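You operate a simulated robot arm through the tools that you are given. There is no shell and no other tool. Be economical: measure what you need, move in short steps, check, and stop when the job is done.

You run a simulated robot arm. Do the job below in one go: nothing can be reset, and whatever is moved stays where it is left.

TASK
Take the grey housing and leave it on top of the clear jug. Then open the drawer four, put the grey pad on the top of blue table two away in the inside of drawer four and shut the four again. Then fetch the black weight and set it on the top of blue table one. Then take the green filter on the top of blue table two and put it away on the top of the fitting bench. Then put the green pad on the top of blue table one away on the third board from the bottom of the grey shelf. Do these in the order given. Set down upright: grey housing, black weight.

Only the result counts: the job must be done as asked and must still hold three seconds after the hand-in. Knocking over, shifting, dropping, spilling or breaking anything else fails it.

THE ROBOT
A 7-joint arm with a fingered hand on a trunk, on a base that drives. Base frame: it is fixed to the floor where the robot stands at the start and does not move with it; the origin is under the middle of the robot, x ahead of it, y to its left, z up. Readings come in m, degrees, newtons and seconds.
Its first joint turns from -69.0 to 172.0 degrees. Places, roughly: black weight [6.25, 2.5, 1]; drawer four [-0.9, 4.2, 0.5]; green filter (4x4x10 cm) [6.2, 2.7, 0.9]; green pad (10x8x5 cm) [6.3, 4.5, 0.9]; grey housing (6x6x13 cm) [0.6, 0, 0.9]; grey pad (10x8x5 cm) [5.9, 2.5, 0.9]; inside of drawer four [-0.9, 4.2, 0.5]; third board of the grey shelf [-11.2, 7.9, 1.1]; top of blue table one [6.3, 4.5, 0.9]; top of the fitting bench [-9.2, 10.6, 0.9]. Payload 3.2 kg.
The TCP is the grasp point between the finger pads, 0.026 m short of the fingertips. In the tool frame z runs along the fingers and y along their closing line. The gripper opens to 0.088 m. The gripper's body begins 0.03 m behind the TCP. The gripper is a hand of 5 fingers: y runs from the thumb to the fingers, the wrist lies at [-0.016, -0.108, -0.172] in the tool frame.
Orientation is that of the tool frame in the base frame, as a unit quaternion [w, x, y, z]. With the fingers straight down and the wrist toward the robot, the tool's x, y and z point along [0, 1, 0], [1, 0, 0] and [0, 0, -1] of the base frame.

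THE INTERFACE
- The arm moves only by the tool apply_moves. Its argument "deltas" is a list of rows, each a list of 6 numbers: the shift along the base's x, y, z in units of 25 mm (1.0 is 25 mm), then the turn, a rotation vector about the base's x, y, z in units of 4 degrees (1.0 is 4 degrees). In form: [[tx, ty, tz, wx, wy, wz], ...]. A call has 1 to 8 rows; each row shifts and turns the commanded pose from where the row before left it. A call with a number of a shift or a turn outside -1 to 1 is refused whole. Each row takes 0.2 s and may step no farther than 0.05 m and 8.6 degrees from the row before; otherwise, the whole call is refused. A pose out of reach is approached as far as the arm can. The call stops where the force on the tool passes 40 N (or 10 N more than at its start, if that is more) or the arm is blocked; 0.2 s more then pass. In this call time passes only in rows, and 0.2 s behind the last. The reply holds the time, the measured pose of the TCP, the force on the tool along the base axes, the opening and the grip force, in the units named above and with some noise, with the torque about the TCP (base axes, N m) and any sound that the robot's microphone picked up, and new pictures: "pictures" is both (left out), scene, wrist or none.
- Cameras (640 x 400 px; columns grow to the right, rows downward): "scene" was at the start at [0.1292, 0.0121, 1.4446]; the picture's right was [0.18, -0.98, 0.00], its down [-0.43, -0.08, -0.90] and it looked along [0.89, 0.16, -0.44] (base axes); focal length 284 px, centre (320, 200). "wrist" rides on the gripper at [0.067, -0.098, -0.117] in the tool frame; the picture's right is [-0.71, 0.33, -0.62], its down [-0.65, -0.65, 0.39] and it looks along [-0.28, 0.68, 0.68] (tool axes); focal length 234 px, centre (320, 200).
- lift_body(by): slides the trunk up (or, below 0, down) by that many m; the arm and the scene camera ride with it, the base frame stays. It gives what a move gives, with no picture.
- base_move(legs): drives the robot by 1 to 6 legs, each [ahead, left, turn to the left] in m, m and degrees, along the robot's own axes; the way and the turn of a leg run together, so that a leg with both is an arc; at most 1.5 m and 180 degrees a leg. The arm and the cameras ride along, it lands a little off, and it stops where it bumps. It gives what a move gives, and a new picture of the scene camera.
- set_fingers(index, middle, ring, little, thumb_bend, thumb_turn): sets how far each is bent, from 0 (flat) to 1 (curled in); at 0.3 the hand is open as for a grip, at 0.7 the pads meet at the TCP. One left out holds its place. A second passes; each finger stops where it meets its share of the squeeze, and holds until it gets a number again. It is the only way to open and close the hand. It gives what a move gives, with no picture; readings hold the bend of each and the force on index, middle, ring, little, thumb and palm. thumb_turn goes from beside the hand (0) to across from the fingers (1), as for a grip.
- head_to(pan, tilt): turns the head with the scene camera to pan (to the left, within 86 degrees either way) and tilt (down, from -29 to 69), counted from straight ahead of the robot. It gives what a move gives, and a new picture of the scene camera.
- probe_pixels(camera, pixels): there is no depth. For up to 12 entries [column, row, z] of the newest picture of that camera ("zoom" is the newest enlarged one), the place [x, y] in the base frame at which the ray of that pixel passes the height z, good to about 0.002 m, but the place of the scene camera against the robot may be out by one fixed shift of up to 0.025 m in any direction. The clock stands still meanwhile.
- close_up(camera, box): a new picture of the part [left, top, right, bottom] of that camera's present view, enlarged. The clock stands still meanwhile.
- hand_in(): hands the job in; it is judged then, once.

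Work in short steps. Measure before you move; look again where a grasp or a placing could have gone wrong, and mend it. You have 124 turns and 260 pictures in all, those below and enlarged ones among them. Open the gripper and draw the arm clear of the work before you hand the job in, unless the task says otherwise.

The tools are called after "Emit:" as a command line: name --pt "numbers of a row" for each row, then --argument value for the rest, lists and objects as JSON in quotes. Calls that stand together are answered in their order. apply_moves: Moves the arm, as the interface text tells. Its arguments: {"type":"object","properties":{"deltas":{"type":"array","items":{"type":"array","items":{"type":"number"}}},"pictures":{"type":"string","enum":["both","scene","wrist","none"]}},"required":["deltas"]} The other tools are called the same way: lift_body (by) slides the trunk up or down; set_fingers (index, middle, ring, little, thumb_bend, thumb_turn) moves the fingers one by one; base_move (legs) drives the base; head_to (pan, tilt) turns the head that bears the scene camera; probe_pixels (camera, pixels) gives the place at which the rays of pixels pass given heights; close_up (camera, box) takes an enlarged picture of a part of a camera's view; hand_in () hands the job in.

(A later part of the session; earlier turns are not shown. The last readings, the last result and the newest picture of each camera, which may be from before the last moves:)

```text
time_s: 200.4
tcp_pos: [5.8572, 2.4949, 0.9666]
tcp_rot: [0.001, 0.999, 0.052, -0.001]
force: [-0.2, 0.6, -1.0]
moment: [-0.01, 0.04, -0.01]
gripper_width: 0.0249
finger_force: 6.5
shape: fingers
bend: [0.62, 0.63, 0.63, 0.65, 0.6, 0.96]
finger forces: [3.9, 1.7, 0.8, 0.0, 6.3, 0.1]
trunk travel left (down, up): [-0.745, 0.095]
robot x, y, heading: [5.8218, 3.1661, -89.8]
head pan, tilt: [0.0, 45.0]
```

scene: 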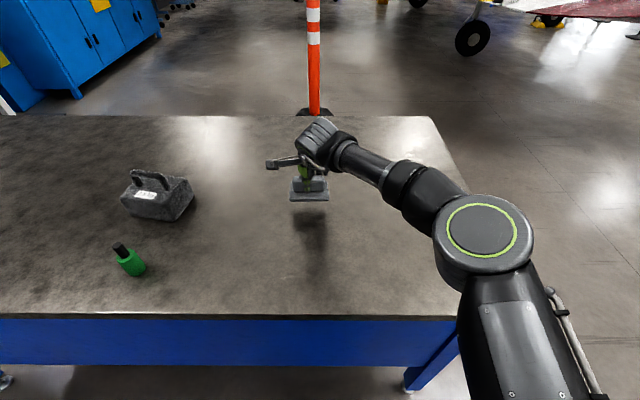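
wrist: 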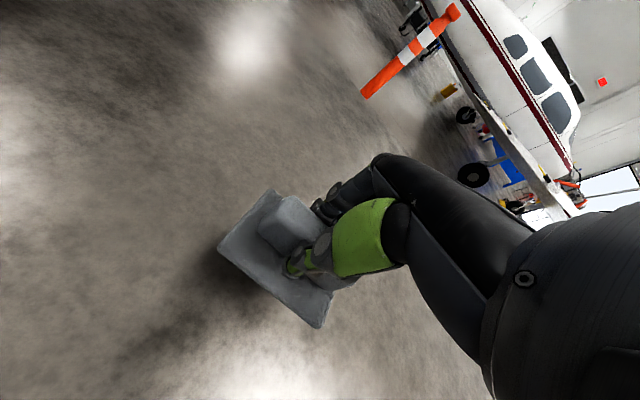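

Lifted; the grip is light (6.5 N), so I tighten it, then raise and retract.

Emit:
set_fingers --index 0.78 --middle 0.78 --ring 0.78 --little 0.7 --thumb_bend 0.78

Emit:
apply_moves --pt "0 0.4 1 0 0 0" --pt "0 0.6 1 0 0 0" --pt "0 0.8 1 0 0 0" --pt "0 0.9 1 0 0 0" --pt "0 0.9 1 0 0 0" --pt "0 0.9 1 0 0 0" --pt "0 0.9 1 0 0 0" --pt "0 0.9 1 0 0 0"

```text
time_s: 201.4
tcp_pos: [5.8565, 2.4948, 0.9657]
tcp_rot: [0.001, 0.999, 0.052, 0.0]
force: [-0.3, 0.4, -0.9]
moment: [-0.01, -0.02, 0.01]
gripper_width: 0.0232
finger_force: 27.0
shape: fingers
bend: [0.59, 0.73, 0.76, 0.7, 0.6, 0.91]
finger forces: [12.9, 7.4, 6.7, 0.0, 27.1, 0.0]
trunk travel left (down, up): [-0.745, 0.095]
robot x, y, heading: [5.8255, 3.1623, -90.0]
head pan, tilt: [0.0, 45.0]
```

```text
time_s: 203.2
tcp_pos: [5.8555, 2.6567, 1.1658]
tcp_rot: [0.002, 0.999, 0.052, -0.001]
force: [0.1, 0.3, -1.0]
moment: [-0.01, -0.04, -0.02]
gripper_width: 0.0232
finger_force: 26.8
shape: fingers
bend: [0.59, 0.73, 0.76, 0.7, 0.6, 0.91]
finger forces: [12.8, 7.5, 6.6, 0.1, 26.8, 0.0]
trunk travel left (down, up): [-0.745, 0.095]
robot x, y, heading: [5.8202, 3.1577, -89.2]
head pan, tilt: [0.0, 45.0]
```

scene: 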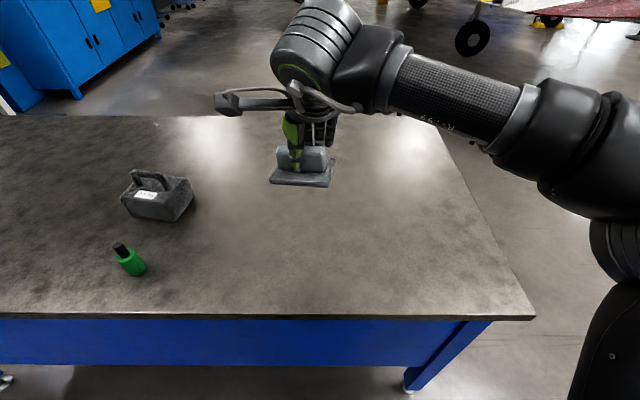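
wrist: 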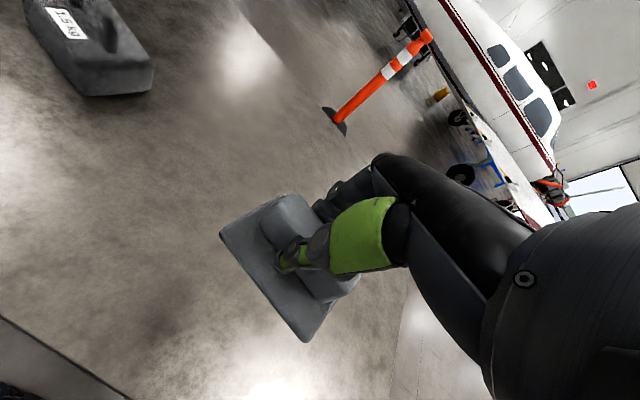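

I carry the pad back west along y≈3.15.

Emit:
base_move --legs '[[0, 0, -90], [1.5, 0, 0], [1.5, 0, 0], [1.5, 0, 0], [1.5, 0, 0]]'

```text
time_s: 235.7
tcp_pos: [-0.6963, 3.3532, 1.1659]
tcp_rot: [0.001, 0.728, -0.685, -0.001]
force: [-0.4, 0.7, -0.3]
moment: [0.02, 0.0, -0.01]
gripper_width: 0.0227
finger_force: 25.5
shape: fingers
bend: [0.59, 0.73, 0.76, 0.7, 0.6, 0.91]
finger forces: [12.2, 7.0, 6.1, 0.0, 25.3, 0.0]
trunk travel left (down, up): [-0.745, 0.095]
robot x, y, heading: [-0.1836, 3.3627, 177.7]
head pan, tilt: [0.0, 45.0]
```

scene: 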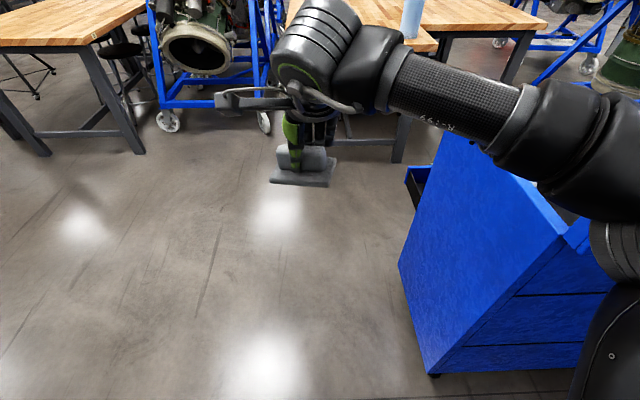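

I've drifted north a bit; I correct south, go on to x≈−1.62, and turn to face north-east.

Emit:
base_move --legs '[[0, 0.3, 0], [1.44, 0, 0], [0, 0, -132]]'

Emit:
head_to --pan 0 --tilt 35

```text
time_s: 250.2
tcp_pos: [-1.3339, 3.4785, 1.1664]
tcp_rot: [0.001, 0.332, 0.943, 0.002]
force: [-0.4, -0.1, -0.2]
moment: [0.0, 0.0, -0.02]
gripper_width: 0.0224
finger_force: 24.0
shape: fingers
bend: [0.59, 0.73, 0.76, 0.7, 0.6, 0.91]
finger forces: [11.5, 6.5, 5.5, 0.0, 23.7, 0.0]
trunk travel left (down, up): [-0.745, 0.095]
robot x, y, heading: [-1.6724, 3.0983, 45.4]
head pan, tilt: [0.0, 45.0]
```

scene: 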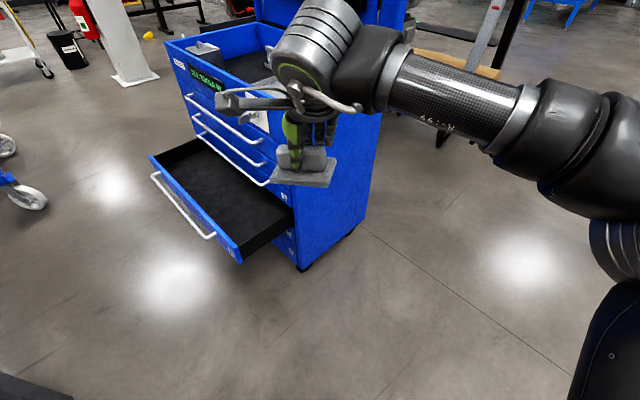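

```text
time_s: 250.9
tcp_pos: [-1.3343, 3.4784, 1.1657]
tcp_rot: [0.0, 0.331, 0.944, 0.001]
force: [-0.8, 0.3, -1.1]
moment: [0.0, 0.01, -0.01]
gripper_width: 0.0226
finger_force: 23.5
shape: fingers
bend: [0.59, 0.73, 0.76, 0.7, 0.6, 0.91]
finger forces: [11.6, 6.6, 5.5, 0.0, 23.8, 0.0]
trunk travel left (down, up): [-0.745, 0.095]
robot x, y, heading: [-1.6682, 3.0982, 45.9]
head pan, tilt: [0.0, 35.0]
```

scene: 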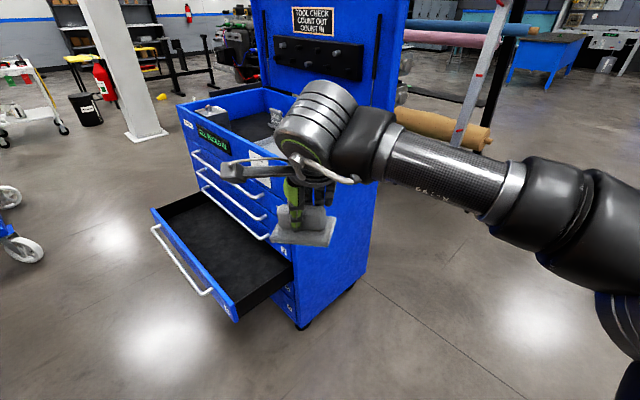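

I probe the open drawer's rim corners to fix its height and interior.

Emit:
close_up --camera "scene" --box '[140, 170, 310, 340]'

Emit:
probe_pixels --camera "scene" --pixels '[[235, 321, 0.45], [235, 321, 0.5], [235, 321, 0.55], [235, 321, 0.6], [152, 210, 0.55], [152, 210, 0.6], [292, 264, 0.55], [292, 264, 0.6], [213, 290, 0.55], [304, 328, 0.0]]'

```text
2.35 times, centred on (225, 255) of scene
```

zoom: 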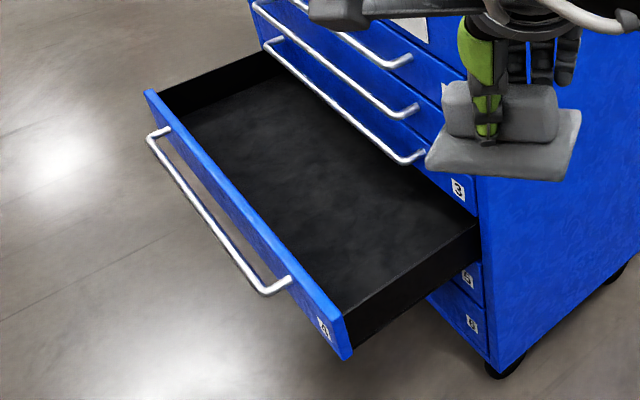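

```text
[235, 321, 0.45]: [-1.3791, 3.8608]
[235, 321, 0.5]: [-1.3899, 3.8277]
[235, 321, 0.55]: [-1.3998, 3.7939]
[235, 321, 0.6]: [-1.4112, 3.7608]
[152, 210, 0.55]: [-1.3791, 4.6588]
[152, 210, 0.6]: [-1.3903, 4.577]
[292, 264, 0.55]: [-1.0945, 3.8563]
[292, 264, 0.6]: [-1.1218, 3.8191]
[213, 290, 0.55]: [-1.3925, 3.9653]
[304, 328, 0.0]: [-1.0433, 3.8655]
```

The drawer's front panel spans about z 0.455–0.56 and the interior about x −1.36…−1.13, y 3.9…4.6. I position the base at about (−1.58, 3.52) facing 65°, then yaw the hand to point along +y so the pad fits squarely.

Emit:
base_move --legs '[[0.364, 0.23, 0], [0, 0, 19]]'

Emit:
apply_moves --pt "0.4 0.3 0 0 0 1" --pt "0.4 0.3 0 0 0 1" --pt "0.4 0.3 0 0 0 1" --pt "0.4 0.3 0 0 0 1" --pt "0.4 0.3 0 0 0 1" --pictures "scene"

```text
time_s: 254.6
tcp_pos: [-1.3824, 3.9773, 1.165]
tcp_rot: [0.0, 0.174, 0.985, 0.001]
force: [-1.7, 0.1, -0.9]
moment: [0.02, 0.0, -0.01]
gripper_width: 0.0226
finger_force: 23.1
shape: fingers
bend: [0.59, 0.73, 0.76, 0.7, 0.6, 0.91]
finger forces: [11.6, 6.5, 5.6, 0.0, 23.7, 0.0]
trunk travel left (down, up): [-0.745, 0.095]
robot x, y, heading: [-1.5755, 3.5068, 64.3]
head pan, tilt: [0.0, 35.0]
```

scene: 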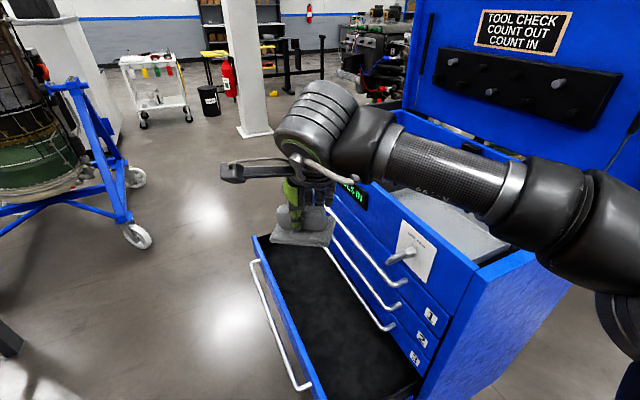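

```text
time_s: 255.8
tcp_pos: [-1.333, 4.0144, 1.164]
tcp_rot: [-0.001, -0.002, 1.0, 0.002]
force: [0.1, 0.6, -1.2]
moment: [0.02, 0.01, 0.0]
gripper_width: 0.0223
finger_force: 24.1
shape: fingers
bend: [0.59, 0.73, 0.76, 0.7, 0.6, 0.91]
finger forces: [11.7, 6.5, 5.6, 0.1, 23.6, 0.0]
trunk travel left (down, up): [-0.745, 0.095]
robot x, y, heading: [-1.5762, 3.5083, 64.4]
head pan, tilt: [0.0, 35.0]
```

scene: 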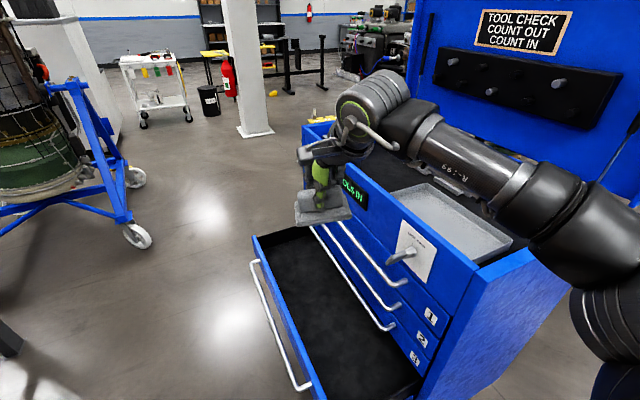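

The forearm would be close to the chest when lowered. I shift the base west and turn back to 45° so the elbow stays south of the chest, then set the hand over the drawer with the yaw kept along +y.

Emit:
base_move --legs '[[-0.01, 0.112, 0], [0, 0, -19]]'

Emit:
apply_moves --pt "0 0.8 0 0 0 1" --pt "0 0.8 0 0 0 1" --pt "0 0.8 0 0 0 1" --pt "0 0.8 0 0 0 0.9" --pt "0 0.8 0 0 0 0.8" --pt "0 0.8 0 0 0 0" --pictures "scene"

```text
time_s: 258.0
tcp_pos: [-1.2855, 3.9464, 1.1638]
tcp_rot: [0.0, 0.167, 0.986, 0.001]
force: [0.4, -0.4, -0.7]
moment: [0.03, -0.05, -0.02]
gripper_width: 0.0224
finger_force: 24.0
shape: fingers
bend: [0.59, 0.73, 0.76, 0.7, 0.6, 0.91]
finger forces: [11.6, 6.5, 5.6, 0.0, 23.6, 0.1]
trunk travel left (down, up): [-0.745, 0.095]
robot x, y, heading: [-1.6803, 3.5472, 44.9]
head pan, tilt: [0.0, 35.0]
```

scene: 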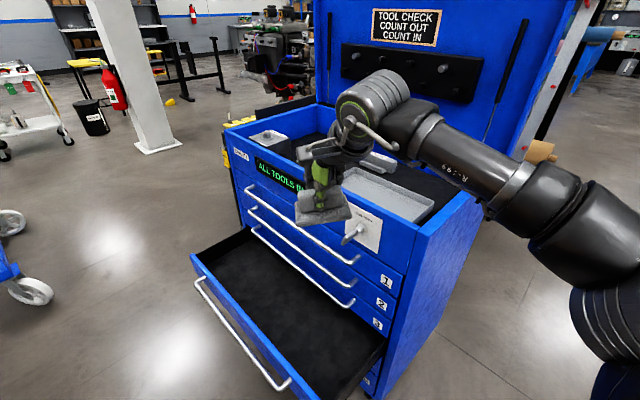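

```text
time_s: 259.4
tcp_pos: [-1.2863, 4.0102, 1.1626]
tcp_rot: [0.0, 0.098, 0.995, 0.0]
force: [0.6, 0.6, -1.2]
moment: [-0.01, 0.0, 0.0]
gripper_width: 0.0225
finger_force: 23.4
shape: fingers
bend: [0.59, 0.73, 0.76, 0.7, 0.6, 0.91]
finger forces: [11.6, 6.5, 5.6, 0.1, 23.6, 0.0]
out of reach, approached as far as the arm can: row 3, 4, 5
trunk travel left (down, up): [-0.745, 0.095]
robot x, y, heading: [-1.6808, 3.5478, 45.0]
head pan, tilt: [0.0, 35.0]
```

scene: 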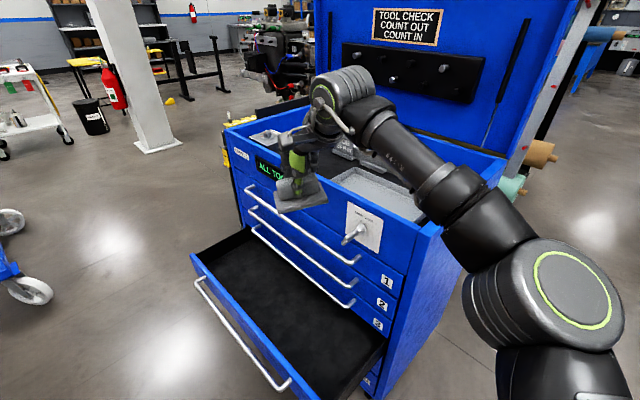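

The hand is over the drawer at (−1.286, 4.01), near the wanted pose. The elbow should stay south of the chest (y<3.7); I lower the trunk in steps and watch.

Emit:
lift_body --by -0.2

Emit:
head_to --pan -5 --tilt 40

```text
time_s: 261.6
tcp_pos: [-1.2872, 4.0067, 0.9645]
tcp_rot: [0.0, 0.098, 0.995, 0.002]
force: [-0.1, 0.2, -0.3]
moment: [0.04, -0.01, 0.01]
gripper_width: 0.0221
finger_force: 23.7
shape: fingers
bend: [0.59, 0.73, 0.76, 0.7, 0.6, 0.91]
finger forces: [11.7, 6.4, 5.6, 0.0, 23.6, 0.0]
trunk travel left (down, up): [-0.545, 0.295]
robot x, y, heading: [-1.681, 3.5497, 45.1]
head pan, tilt: [0.0, 35.0]
```

```text
time_s: 262.2
tcp_pos: [-1.287, 4.0075, 0.9646]
tcp_rot: [0.0, 0.098, 0.995, 0.002]
force: [1.0, 0.2, -1.8]
moment: [0.05, 0.01, 0.01]
gripper_width: 0.0226
finger_force: 23.2
shape: fingers
bend: [0.59, 0.73, 0.76, 0.7, 0.6, 0.91]
finger forces: [11.5, 6.5, 5.6, 0.1, 23.7, 0.0]
trunk travel left (down, up): [-0.545, 0.295]
robot x, y, heading: [-1.6818, 3.5527, 44.8]
head pan, tilt: [-5.0, 40.0]
```

scene: 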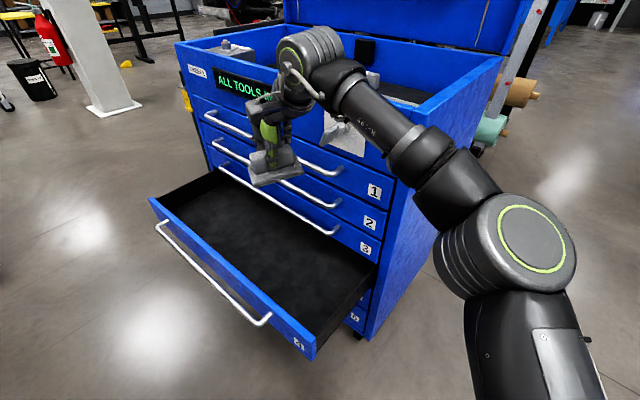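

No contact. I lower another 0.2 and check again.

Emit:
lift_body --by -0.2

Emit:
head_to --pan -5 --tilt 35

```text
time_s: 264.4
tcp_pos: [-1.2868, 4.0077, 0.7649]
tcp_rot: [0.0, 0.098, 0.995, 0.001]
force: [0.1, 0.3, -1.5]
moment: [-0.02, 0.01, 0.05]
gripper_width: 0.0223
finger_force: 23.1
shape: fingers
bend: [0.59, 0.73, 0.76, 0.7, 0.6, 0.91]
finger forces: [11.6, 6.4, 5.6, 0.1, 23.7, 0.0]
trunk travel left (down, up): [-0.345, 0.495]
robot x, y, heading: [-1.6832, 3.548, 45.3]
head pan, tilt: [-5.0, 40.0]
```

```text
time_s: 265.1
tcp_pos: [-1.2857, 4.0069, 0.7637]
tcp_rot: [0.0, 0.098, 0.995, 0.003]
force: [0.6, 0.5, -1.1]
moment: [0.0, 0.02, -0.04]
gripper_width: 0.0222
finger_force: 23.7
shape: fingers
bend: [0.59, 0.73, 0.76, 0.7, 0.6, 0.91]
finger forces: [11.6, 6.3, 5.5, 0.0, 23.6, 0.0]
trunk travel left (down, up): [-0.345, 0.495]
robot x, y, heading: [-1.684, 3.5445, 45.3]
head pan, tilt: [-5.0, 35.0]
```

scene: 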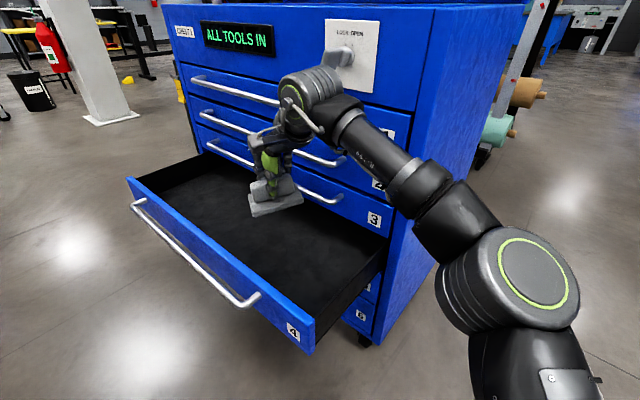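

Good clearance. Lower 0.17 more and look with both cameras.

Emit:
lift_body --by -0.17

Emit:
apply_moves --pt "0 0 0 0 0 0"

```text
time_s: 267.0
tcp_pos: [-1.2876, 4.0079, 0.5947]
tcp_rot: [0.0, 0.098, 0.995, 0.002]
force: [0.0, 0.9, -1.2]
moment: [0.0, 0.0, -0.01]
gripper_width: 0.0222
finger_force: 23.7
shape: fingers
bend: [0.59, 0.73, 0.76, 0.7, 0.6, 0.91]
finger forces: [11.6, 6.5, 5.6, 0.1, 23.6, 0.1]
trunk travel left (down, up): [-0.175, 0.665]
robot x, y, heading: [-1.683, 3.5471, 45.2]
head pan, tilt: [-5.0, 35.0]
```

```text
time_s: 267.4
tcp_pos: [-1.2856, 4.0066, 0.5941]
tcp_rot: [0.001, 0.097, 0.995, 0.001]
force: [-0.7, -0.6, -0.8]
moment: [0.04, -0.03, -0.02]
gripper_width: 0.0225
finger_force: 23.6
shape: fingers
bend: [0.59, 0.73, 0.76, 0.7, 0.6, 0.91]
finger forces: [11.5, 6.6, 5.6, 0.0, 23.7, 0.1]
trunk travel left (down, up): [-0.175, 0.665]
robot x, y, heading: [-1.6811, 3.5494, 45.2]
head pan, tilt: [-5.0, 35.0]
```

scene: 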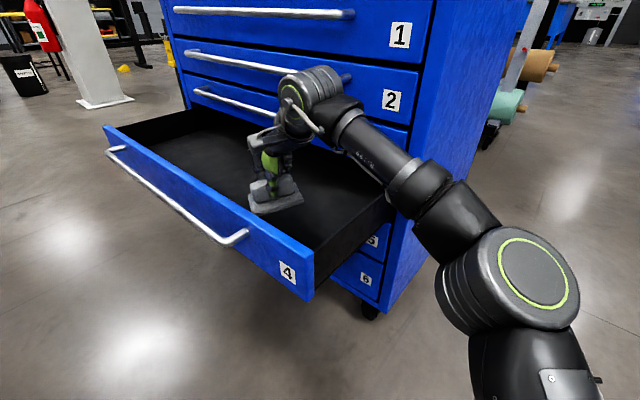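
wrist: 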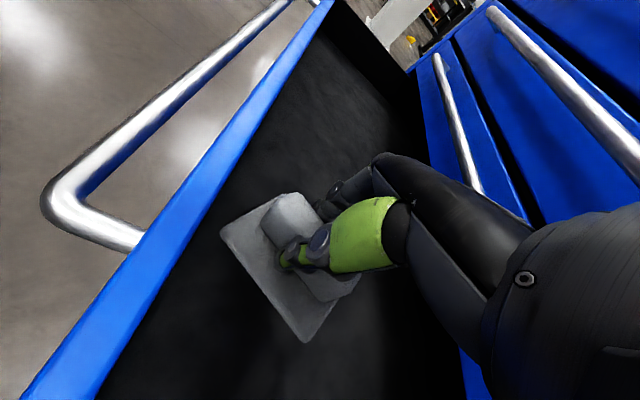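

The pad is inside the drawer's outline. I lower gently with the arm until it touches the drawer floor.

Emit:
apply_moves --pt "0 0 -0.6 0 0 0" --pt "0 0 -0.6 0 0 0" --pt "0 0 -0.4 0 0 0" --pt "0 0 -0.3 0 0 0" --pt "0 0 -0.2 0 0 0" --pt "0 0 0 0 0 0"

```text
time_s: 268.8
tcp_pos: [-1.2867, 4.007, 0.5406]
tcp_rot: [0.0, 0.097, 0.995, 0.001]
force: [-0.2, -0.1, -1.3]
moment: [0.03, 0.03, -0.01]
gripper_width: 0.0225
finger_force: 23.2
shape: fingers
bend: [0.59, 0.73, 0.76, 0.7, 0.6, 0.91]
finger forces: [11.5, 6.4, 5.6, 0.0, 23.6, 0.0]
trunk travel left (down, up): [-0.175, 0.665]
robot x, y, heading: [-1.684, 3.5462, 45.0]
head pan, tilt: [-5.0, 35.0]
```

scene: 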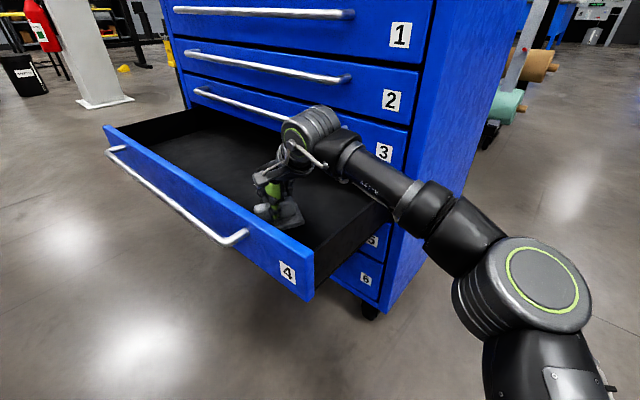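
wrist: 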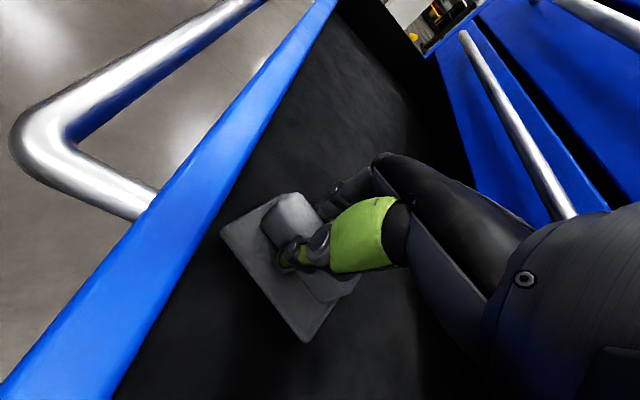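

Not touching yet (pad bottom ≈0.49). I continue in small steps.

Emit:
apply_moves --pt "0 0 -0.2 0 0 0" --pt "0 0 -0.2 0 0 0" --pt "0 0 -0.2 0 0 0" --pt "0 0 0 0 0 0" --pictures "none"

```text
time_s: 269.8
tcp_pos: [-1.2878, 4.0072, 0.5306]
tcp_rot: [0.001, 0.097, 0.995, 0.005]
force: [2.2, -1.3, 17.0]
moment: [0.12, 0.27, 0.06]
gripper_width: 0.0224
finger_force: 26.9
shape: fingers
bend: [0.59, 0.73, 0.76, 0.7, 0.59, 0.91]
finger forces: [13.9, 6.3, 6.5, 0.1, 26.5, 0.0]
trunk travel left (down, up): [-0.175, 0.665]
robot x, y, heading: [-1.6819, 3.5487, 45.2]
head pan, tilt: [-5.0, 35.0]
```

Contact with the drawer floor. I ease up slightly, open the hand and rise.

Emit:
apply_moves --pt "0 0 0.15 0 0 0" --pt "0 0 0 0 0 0" --pictures "none"

Emit:
set_fingers --index 0.3 --middle 0.3 --ring 0.3 --little 0.3 --thumb_bend 0.3

Emit:
apply_moves --pt "0 0 0.5 0 0 0" --pt "0 0 0.8 0 0 0" --pt "0 0 0.8 0 0 0" --pt "0 0 0.8 0 0 0"

```text
time_s: 270.4
tcp_pos: [-1.287, 4.008, 0.5299]
tcp_rot: [0.0, 0.097, 0.995, 0.002]
force: [2.3, -1.3, 9.2]
moment: [0.21, 0.19, 0.06]
gripper_width: 0.0223
finger_force: 25.6
shape: fingers
bend: [0.59, 0.73, 0.76, 0.7, 0.59, 0.91]
finger forces: [13.5, 6.1, 5.6, 0.0, 26.3, 0.1]
trunk travel left (down, up): [-0.175, 0.665]
robot x, y, heading: [-1.682, 3.5478, 45.1]
head pan, tilt: [-5.0, 35.0]
```

```text
time_s: 271.4
tcp_pos: [-1.2875, 4.0082, 0.5308]
tcp_rot: [0.001, 0.098, 0.995, 0.002]
force: [-0.4, 0.7, 0.6]
moment: [-0.03, 0.01, 0.02]
gripper_width: 0.0874
finger_force: 0.0
shape: fingers
bend: [0.3, 0.3, 0.3, 0.3, 0.3, 0.97]
finger forces: [0.0, 0.1, 0.0, 0.0, 0.1, 0.1]
trunk travel left (down, up): [-0.175, 0.665]
robot x, y, heading: [-1.6798, 3.5456, 45.4]
head pan, tilt: [-5.0, 35.0]
```

```text
time_s: 272.4
tcp_pos: [-1.2882, 4.0072, 0.5917]
tcp_rot: [0.0, 0.097, 0.995, 0.001]
force: [0.0, -0.3, -0.2]
moment: [-0.01, 0.02, 0.02]
gripper_width: 0.0875
finger_force: 0.0
shape: fingers
bend: [0.3, 0.3, 0.3, 0.3, 0.3, 0.97]
finger forces: [0.0, 0.1, 0.0, 0.0, 0.0, 0.0]
out of reach, approached as far as the arm can: row 4
trunk travel left (down, up): [-0.175, 0.665]
robot x, y, heading: [-1.6862, 3.5465, 45.1]
head pan, tilt: [-5.0, 35.0]
```

scene: 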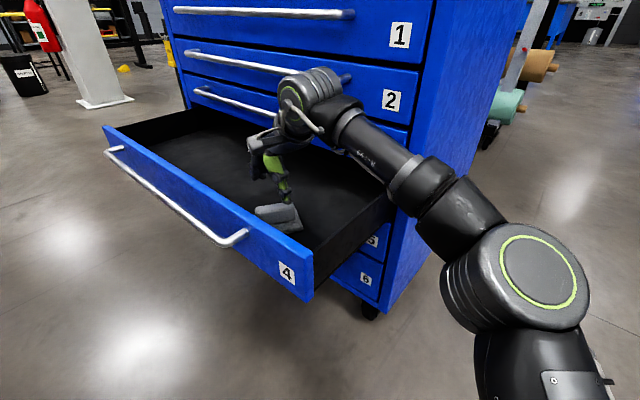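
wrist: 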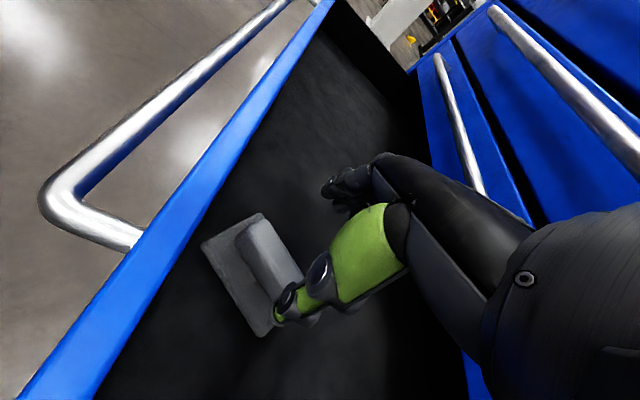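

The pad lies in the drawer. I raise the trunk, then move the hand out in front of the drawer and yaw it back toward the drawer face.

Emit:
lift_body --by 0.25

Emit:
apply_moves --pt "-0.6 -0.2 0 0 0 -1" --pt "-0.8 -0.3 0 0 0 -1" --pt "-0.9 -0.3 0 0 0 -1" --pt "-0.9 -0.3 0 0 0 -1" --pt "-0.9 -0.3 0 0 0 -1" --pt "-0.9 -0.3 0 0 0 -1" --pt "-0.9 -0.3 0 0 0 -1" --pt "-0.8 -0.3 0 0 0 -1" --pictures "none"

Emit:
apply_moves --pt "-0.6 0.2 0 0 0 -1" --pt "-0.6 0.2 0 0 0 -1" --pt "-0.4 0.2 0 0 0 -1" --pt "0 0.2 0 0 0 -1" --pt "0 0.2 0 0 0 -1" --pt "0 0.2 0 0 0 -1"

```text
time_s: 275.0
tcp_pos: [-1.2877, 4.0075, 0.8422]
tcp_rot: [0.0, 0.098, 0.995, 0.002]
force: [0.2, 0.2, 1.3]
moment: [0.01, -0.01, -0.02]
gripper_width: 0.0876
finger_force: 0.1
shape: fingers
bend: [0.3, 0.3, 0.3, 0.3, 0.3, 0.97]
finger forces: [0.0, 0.0, 0.1, 0.0, 0.0, 0.0]
trunk travel left (down, up): [-0.425, 0.415]
robot x, y, heading: [-1.6827, 3.5481, 45.2]
head pan, tilt: [-5.0, 35.0]
```

```text
time_s: 276.8
tcp_pos: [-1.4549, 3.9508, 0.8426]
tcp_rot: [0.001, 0.369, 0.929, 0.001]
force: [0.0, 1.3, -0.4]
moment: [0.01, -0.04, 0.02]
gripper_width: 0.0873
finger_force: 0.0
shape: fingers
bend: [0.3, 0.3, 0.3, 0.3, 0.3, 0.97]
finger forces: [0.0, 0.1, 0.0, 0.0, 0.0, 0.1]
trunk travel left (down, up): [-0.425, 0.415]
robot x, y, heading: [-1.6808, 3.5463, 45.2]
head pan, tilt: [-5.0, 35.0]
```

```text
time_s: 278.2
tcp_pos: [-1.494, 3.9794, 0.8428]
tcp_rot: [0.001, 0.554, 0.832, 0.001]
force: [0.7, -0.1, 0.3]
moment: [-0.02, 0.0, 0.01]
gripper_width: 0.0877
finger_force: 0.1
shape: fingers
bend: [0.3, 0.3, 0.3, 0.3, 0.3, 0.97]
finger forces: [0.0, 0.0, 0.1, 0.0, 0.1, 0.0]
trunk travel left (down, up): [-0.425, 0.415]
robot x, y, heading: [-1.6816, 3.5489, 45.0]
head pan, tilt: [-5.0, 35.0]
```

scene: 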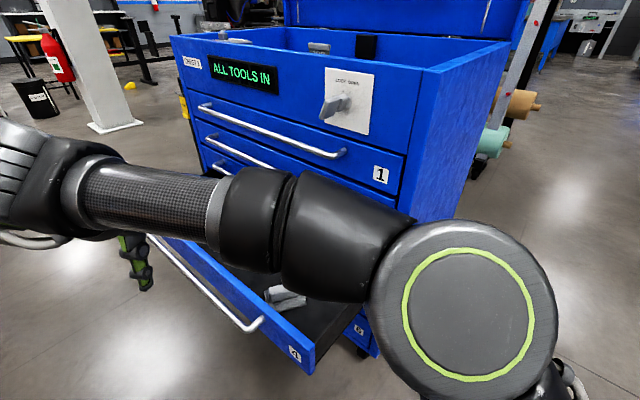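
wrist: 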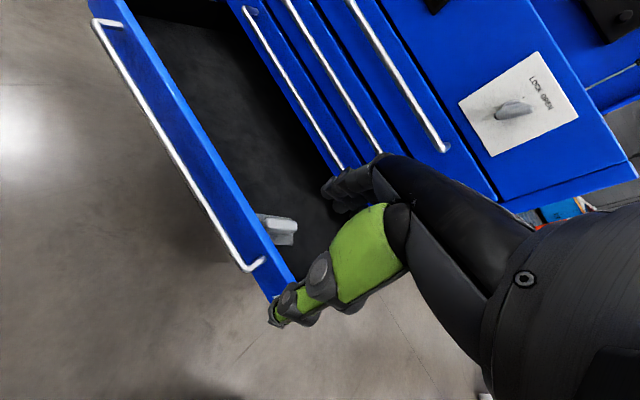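

I close the hand to a fist and pitch it toward the drawer face.

Emit:
set_fingers --index 0.85 --middle 0.85 --ring 0.85 --little 0.85 --thumb_bend 0.6

Emit:
apply_moves --pt "-0.2 0 0 0.38 -0.92 0" --pt "-0.2 0 0 0.38 -0.92 0" --pt "-0.2 0 0 0.38 -0.92 0" --pt "0 0 0 0.38 -0.92 0" --pt "0 0 0 0.38 -0.92 0" --pt "0 0 0 0.38 -0.92 0" --pt "0 0 0 0.38 -0.92 0" --pt "0 0 0 0.38 -0.92 0" --pictures "none"

Emit:
lift_body --by -0.35

Emit:
apply_moves --pt "0 0 0.3 0.38 -0.92 0" --pt "0 0 0.3 0.38 -0.92 0" --pt "0 0 0.2 0.38 -0.92 0" --pt "0 0 0 0.38 -0.92 0" --pt "0 0 0 0.38 -0.92 0"

```text
time_s: 279.2
tcp_pos: [-1.4935, 3.9795, 0.8434]
tcp_rot: [0.001, 0.553, 0.833, 0.001]
force: [-0.3, 0.0, 0.4]
moment: [0.03, -0.01, 0.01]
gripper_width: 0.0114
finger_force: 0.0
shape: fingers
bend: [0.84, 0.85, 0.85, 0.85, 0.58, 0.97]
finger forces: [0.1, 0.0, 0.0, 0.0, 0.0, 0.0]
trunk travel left (down, up): [-0.425, 0.415]
robot x, y, heading: [-1.6796, 3.5476, 45.1]
head pan, tilt: [-5.0, 35.0]
```

```text
time_s: 281.0
tcp_pos: [-1.5074, 3.9804, 0.8438]
tcp_rot: [0.153, 0.534, 0.799, 0.229]
force: [0.6, 0.4, 0.3]
moment: [-0.01, -0.01, 0.0]
gripper_width: 0.0113
finger_force: 0.1
shape: fingers
bend: [0.84, 0.85, 0.85, 0.85, 0.58, 0.97]
finger forces: [0.0, 0.0, 0.0, 0.1, 0.0, 0.0]
trunk travel left (down, up): [-0.425, 0.415]
robot x, y, heading: [-1.6828, 3.5494, 45.2]
head pan, tilt: [-5.0, 35.0]
```

```text
time_s: 284.4
tcp_pos: [-1.5081, 3.9799, 0.4936]
tcp_rot: [0.152, 0.534, 0.8, 0.229]
force: [-0.2, -1.5, 0.5]
moment: [0.01, 0.0, 0.0]
gripper_width: 0.0112
finger_force: 0.0
shape: fingers
bend: [0.84, 0.85, 0.85, 0.85, 0.58, 0.97]
finger forces: [0.0, 0.0, 0.1, 0.0, 0.0, 0.0]
trunk travel left (down, up): [-0.075, 0.765]
robot x, y, heading: [-1.683, 3.5475, 45.2]
head pan, tilt: [-5.0, 35.0]
```

```text
time_s: 285.8
tcp_pos: [-1.4825, 3.9743, 0.5369]
tcp_rot: [0.222, 0.531, 0.732, 0.365]
force: [0.0, -0.1, -0.2]
moment: [0.01, 0.01, 0.01]
gripper_width: 0.0116
finger_force: 0.0
shape: fingers
bend: [0.84, 0.85, 0.85, 0.85, 0.58, 0.97]
finger forces: [0.0, 0.0, 0.1, 0.0, 0.0, 0.1]
trunk travel left (down, up): [-0.075, 0.765]
robot x, y, heading: [-1.6838, 3.5467, 45.3]
head pan, tilt: [-5.0, 35.0]
stopped in row 5: the arm was blocked; the commanded pose is now the measured one
```

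scene: 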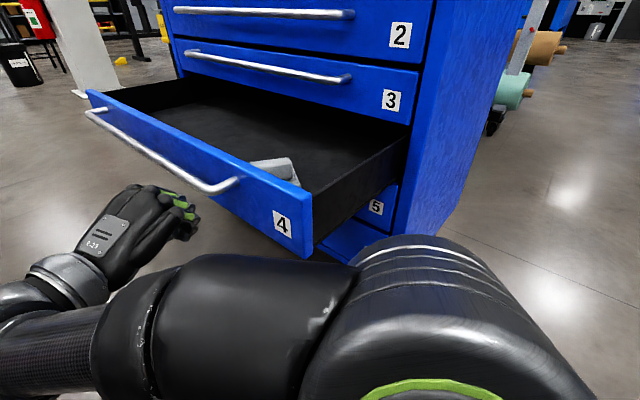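
wrist: 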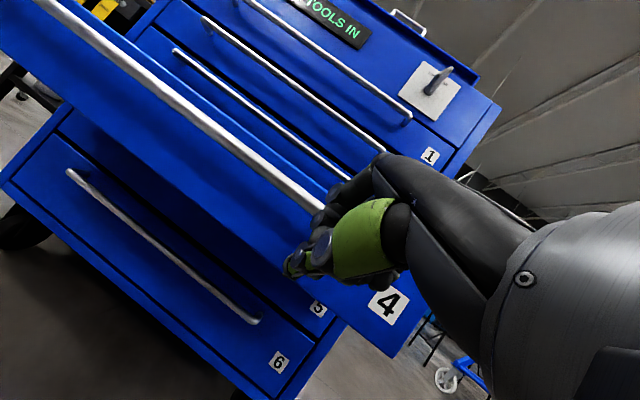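

The fist is in front of bar 4. I push east in steps, watching the force.

Emit:
apply_moves --pt "0.4 0.3 0 0 0 0" --pt "0.4 0.3 0 0 0 0" --pt "0.5 0.3 0 0 0 0" --pt "0.5 0.3 0 0 0 0" --pt "0.6 0 0 0 0 0" --pt "0.6 0 0 0 0 0"

```text
time_s: 287.2
tcp_pos: [-1.408, 4.0044, 0.5345]
tcp_rot: [0.224, 0.528, 0.734, 0.364]
force: [0.0, -0.3, 0.5]
moment: [0.0, 0.02, 0.0]
gripper_width: 0.0112
finger_force: 0.0
shape: fingers
bend: [0.84, 0.85, 0.85, 0.85, 0.58, 0.97]
finger forces: [0.1, 0.1, 0.1, 0.0, 0.1, 0.0]
trunk travel left (down, up): [-0.075, 0.765]
robot x, y, heading: [-1.6831, 3.5456, 45.5]
head pan, tilt: [-5.0, 35.0]
```

scene: 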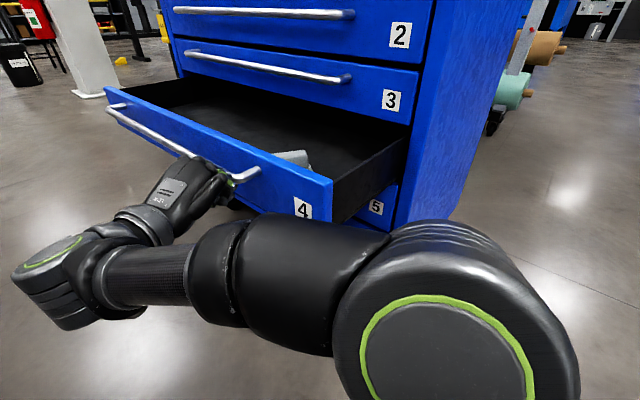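
wrist: 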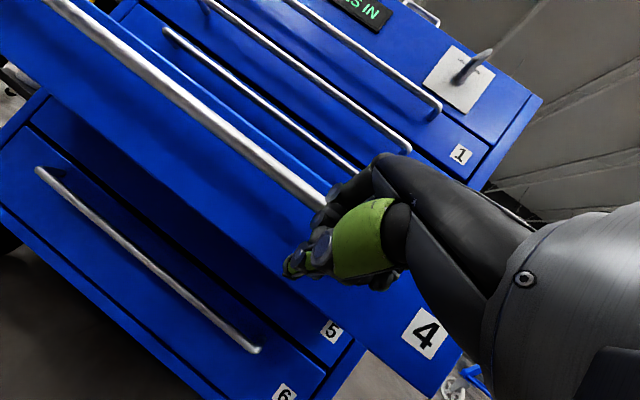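

It is being pushed in. I continue pushing.

Emit:
apply_moves --pt "0.8 0 0 0 0 0" --pt "0.8 0 0 0 0 0" --pt "0.8 0 0 0 0 0" --pt "0.8 0 0 0 0 0" --pt "0.8 0 0 0 0 0" --pt "0.8 0 0 0 0 0" --pt "0.8 0 0 0 0 0"

```text
time_s: 288.8
tcp_pos: [-1.2681, 4.0045, 0.5343]
tcp_rot: [0.224, 0.528, 0.733, 0.365]
force: [0.9, 0.1, -0.4]
moment: [-0.03, -0.04, -0.02]
gripper_width: 0.0114
finger_force: 0.1
shape: fingers
bend: [0.84, 0.85, 0.85, 0.85, 0.58, 0.97]
finger forces: [0.0, 0.0, 0.0, 0.0, 0.0, 0.0]
trunk travel left (down, up): [-0.075, 0.765]
robot x, y, heading: [-1.6843, 3.5449, 45.2]
head pan, tilt: [-5.0, 35.0]
```

scene: 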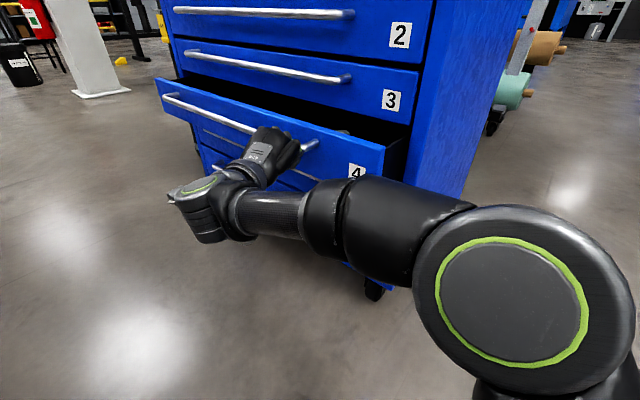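
wrist: 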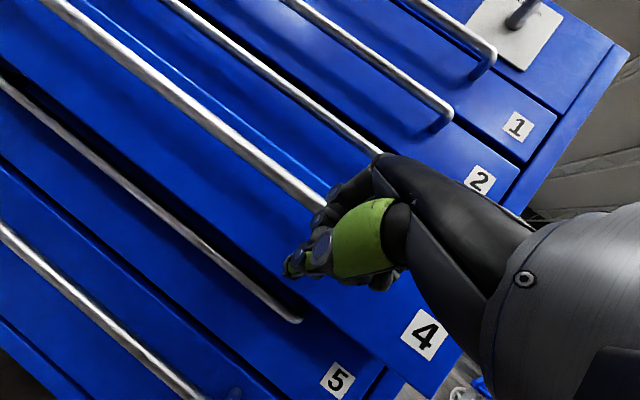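

Still some centimetres to go; I keep pushing until resistance.

Emit:
apply_moves --pt "0.8 0 0 0 0 0" --pt "0.8 0 0 0 0 0" --pt "0.8 0 0 0 0 0" --pt "0.6 0 0 0 0 0" --pt "0.4 0 0 0 0 0" --pt "0.4 0 0 0 0 0"

```text
time_s: 290.2
tcp_pos: [-1.174, 4.0042, 0.5353]
tcp_rot: [0.224, 0.528, 0.733, 0.365]
force: [-1.7, -0.2, 0.7]
moment: [-0.01, -0.03, -0.06]
gripper_width: 0.0113
finger_force: 1.1
shape: fingers
bend: [0.84, 0.85, 0.85, 0.85, 0.58, 0.97]
finger forces: [0.0, 0.0, 1.5, 0.1, 0.1, 0.1]
trunk travel left (down, up): [-0.075, 0.765]
robot x, y, heading: [-1.6826, 3.5485, 45.0]
head pan, tilt: [-5.0, 35.0]
```

scene: 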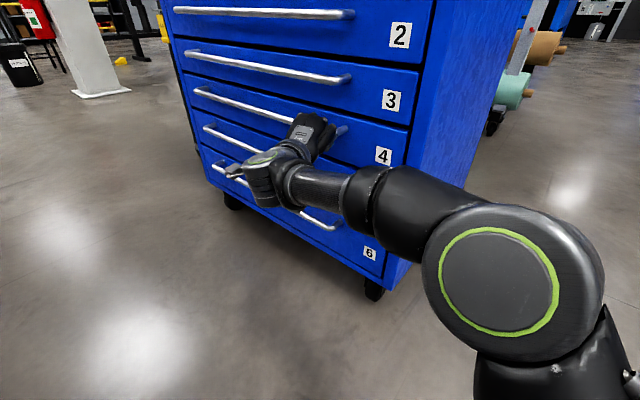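
wrist: 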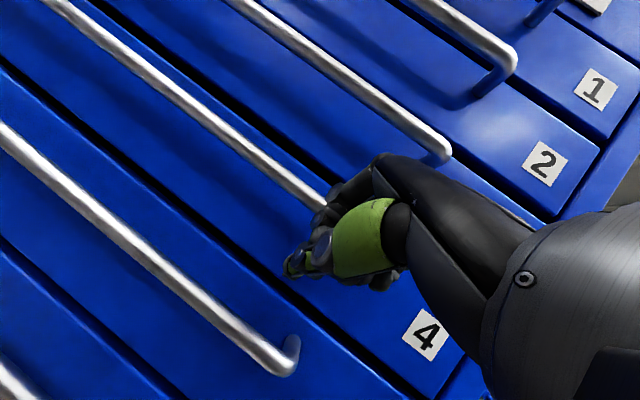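

It looks almost flush; I press a few millimetres more to make sure it is fully shut.

Emit:
apply_moves --pt "0.2 0 0 0 0 0" --pt "0.2 0 0 0 0 0" --pt "0 0 0 0 0 0"

Emit:
close_up --camera "scene" --box '[170, 50, 430, 270]'

```text
time_s: 291.0
tcp_pos: [-1.1694, 4.0068, 0.5386]
tcp_rot: [0.225, 0.526, 0.734, 0.367]
force: [-26.5, -2.4, 5.2]
moment: [-0.12, -0.46, -0.73]
gripper_width: 0.0116
finger_force: 14.0
shape: fingers
bend: [0.84, 0.85, 0.85, 0.85, 0.58, 0.97]
finger forces: [0.0, 8.2, 19.7, 0.1, 0.0, 0.0]
trunk travel left (down, up): [-0.075, 0.765]
robot x, y, heading: [-1.6818, 3.5511, 45.3]
head pan, tilt: [-5.0, 35.0]
```

scene: 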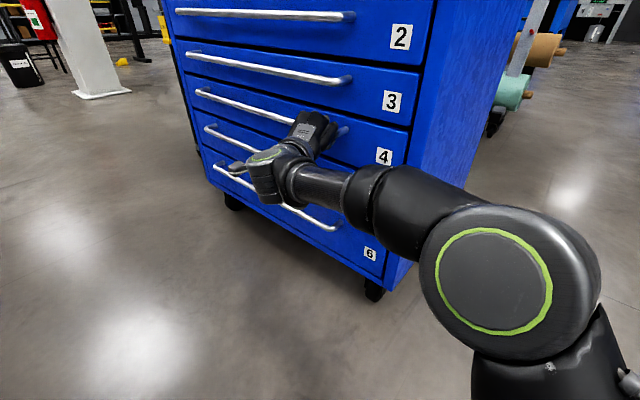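
wrist: 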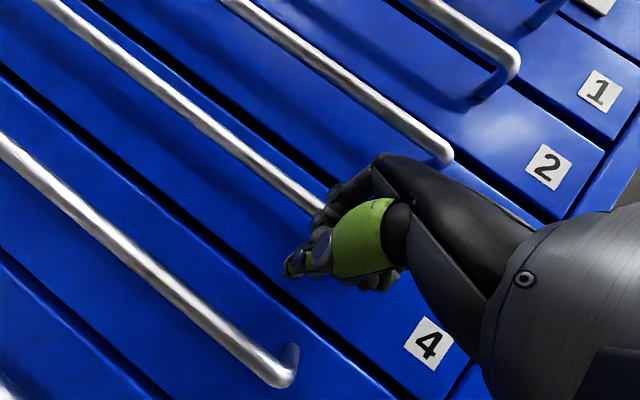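

```text
1.82 times, centred on (300, 160) of scene
```

zoom: 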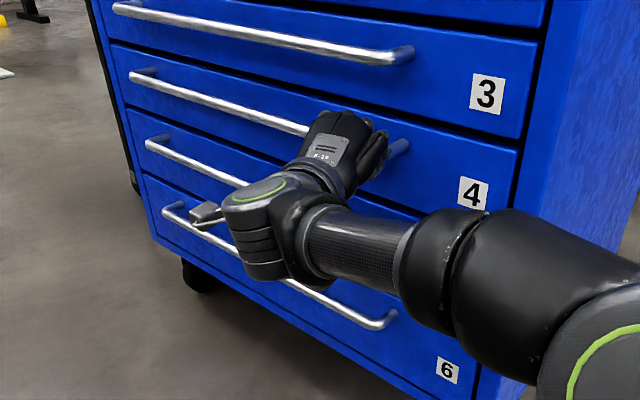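

Drawer four is shut (26 N against the stop, flush with its neighbours). I back the hand away and raise the trunk, then level the hand.

Emit:
apply_moves --pt "-0.6 0 0 0 0 0" --pt "-0.8 0 0 0 0 0" --pt "-0.8 0 0 0 0 0" --pt "-0.8 0 0 0 0 0" --pt "-0.8 0 0 0 0 0" --pt "-0.8 -0.2 0 0 0 0" --pt "-0.8 -0.2 0 0 0 0" --pt "-0.8 -0.2 0 0 0 0" --pictures "scene"

Emit:
lift_body --by 0.4

Emit:
apply_moves --pt "0 0 0 -0.38 0.92 0" --pt "0 0 0 -0.38 0.92 0" --pt "0 0 0 -0.38 0.92 0" --pt "0 0 0 -0.38 0.92 0" --pt "0 0 0 -0.38 0.92 0" --pt "0 0 0 -0.38 0.92 0" --pt "0 0 0 -0.38 0.92 0" --pt "0 0 0 -0.38 0.92 0" --pictures "none"

Emit:
apply_moves --pt "0 0 0 -0.38 0.92 0" --pt "0 0 0 -0.38 0.92 0" --pt "0 0 0 -0.38 0.92 0" --pt "0 0 0 -0.38 0.92 0" --pt "0 0 0 -0.28 0.7 0" --pictures "none"

Emit:
lift_body --by 0.35

```text
time_s: 292.8
tcp_pos: [-1.3211, 3.9901, 0.5335]
tcp_rot: [0.224, 0.528, 0.733, 0.366]
force: [0.2, 0.7, 0.3]
moment: [0.01, -0.01, 0.0]
gripper_width: 0.0113
finger_force: 0.1
shape: fingers
bend: [0.84, 0.85, 0.85, 0.85, 0.58, 0.97]
finger forces: [0.0, 0.1, 0.1, 0.0, 0.0, 0.0]
trunk travel left (down, up): [-0.075, 0.765]
robot x, y, heading: [-1.6843, 3.5432, 45.3]
head pan, tilt: [-5.0, 35.0]
```

scene: 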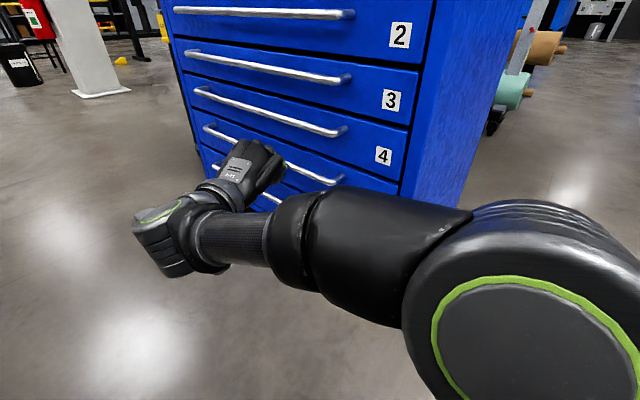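

```text
time_s: 296.6
tcp_pos: [-1.3209, 3.9918, 0.9335]
tcp_rot: [0.224, 0.528, 0.733, 0.366]
force: [-0.1, -1.0, 0.2]
moment: [0.01, 0.03, -0.03]
gripper_width: 0.0115
finger_force: 0.1
shape: fingers
bend: [0.84, 0.85, 0.85, 0.85, 0.58, 0.97]
finger forces: [0.1, 0.0, 0.0, 0.1, 0.0, 0.1]
trunk travel left (down, up): [-0.475, 0.365]
robot x, y, heading: [-1.6828, 3.5483, 45.3]
head pan, tilt: [-5.0, 35.0]
```

```text
time_s: 298.4
tcp_pos: [-1.3197, 3.9894, 0.934]
tcp_rot: [0.085, 0.577, 0.8, 0.14]
force: [-0.7, 0.6, -0.7]
moment: [0.0, -0.03, 0.02]
gripper_width: 0.0115
finger_force: 0.0
shape: fingers
bend: [0.84, 0.85, 0.85, 0.85, 0.58, 0.97]
finger forces: [0.1, 0.0, 0.0, 0.0, 0.0, 0.0]
trunk travel left (down, up): [-0.475, 0.365]
robot x, y, heading: [-1.6846, 3.5463, 45.0]
head pan, tilt: [-5.0, 35.0]
```

```text
time_s: 299.6
tcp_pos: [-1.319, 3.9905, 0.9339]
tcp_rot: [-0.003, 0.585, 0.811, 0.0]
force: [-0.6, 0.5, 0.4]
moment: [0.01, -0.03, 0.02]
gripper_width: 0.0113
finger_force: 0.0
shape: fingers
bend: [0.84, 0.85, 0.85, 0.85, 0.58, 0.97]
finger forces: [0.0, 0.0, 0.1, 0.0, 0.1, 0.0]
trunk travel left (down, up): [-0.475, 0.365]
robot x, y, heading: [-1.6873, 3.5453, 44.8]
head pan, tilt: [-5.0, 35.0]
```

```text
time_s: 303.0
tcp_pos: [-1.3193, 3.9912, 1.2844]
tcp_rot: [-0.002, 0.586, 0.81, 0.001]
force: [-0.3, 0.5, 0.3]
moment: [0.03, 0.0, -0.04]
gripper_width: 0.0114
finger_force: 0.1
shape: fingers
bend: [0.84, 0.85, 0.85, 0.85, 0.58, 0.97]
finger forces: [0.0, 0.0, 0.0, 0.1, 0.1, 0.0]
trunk travel left (down, up): [-0.825, 0.015]
robot x, y, heading: [-1.683, 3.5443, 45.1]
head pan, tilt: [-5.0, 35.0]
```

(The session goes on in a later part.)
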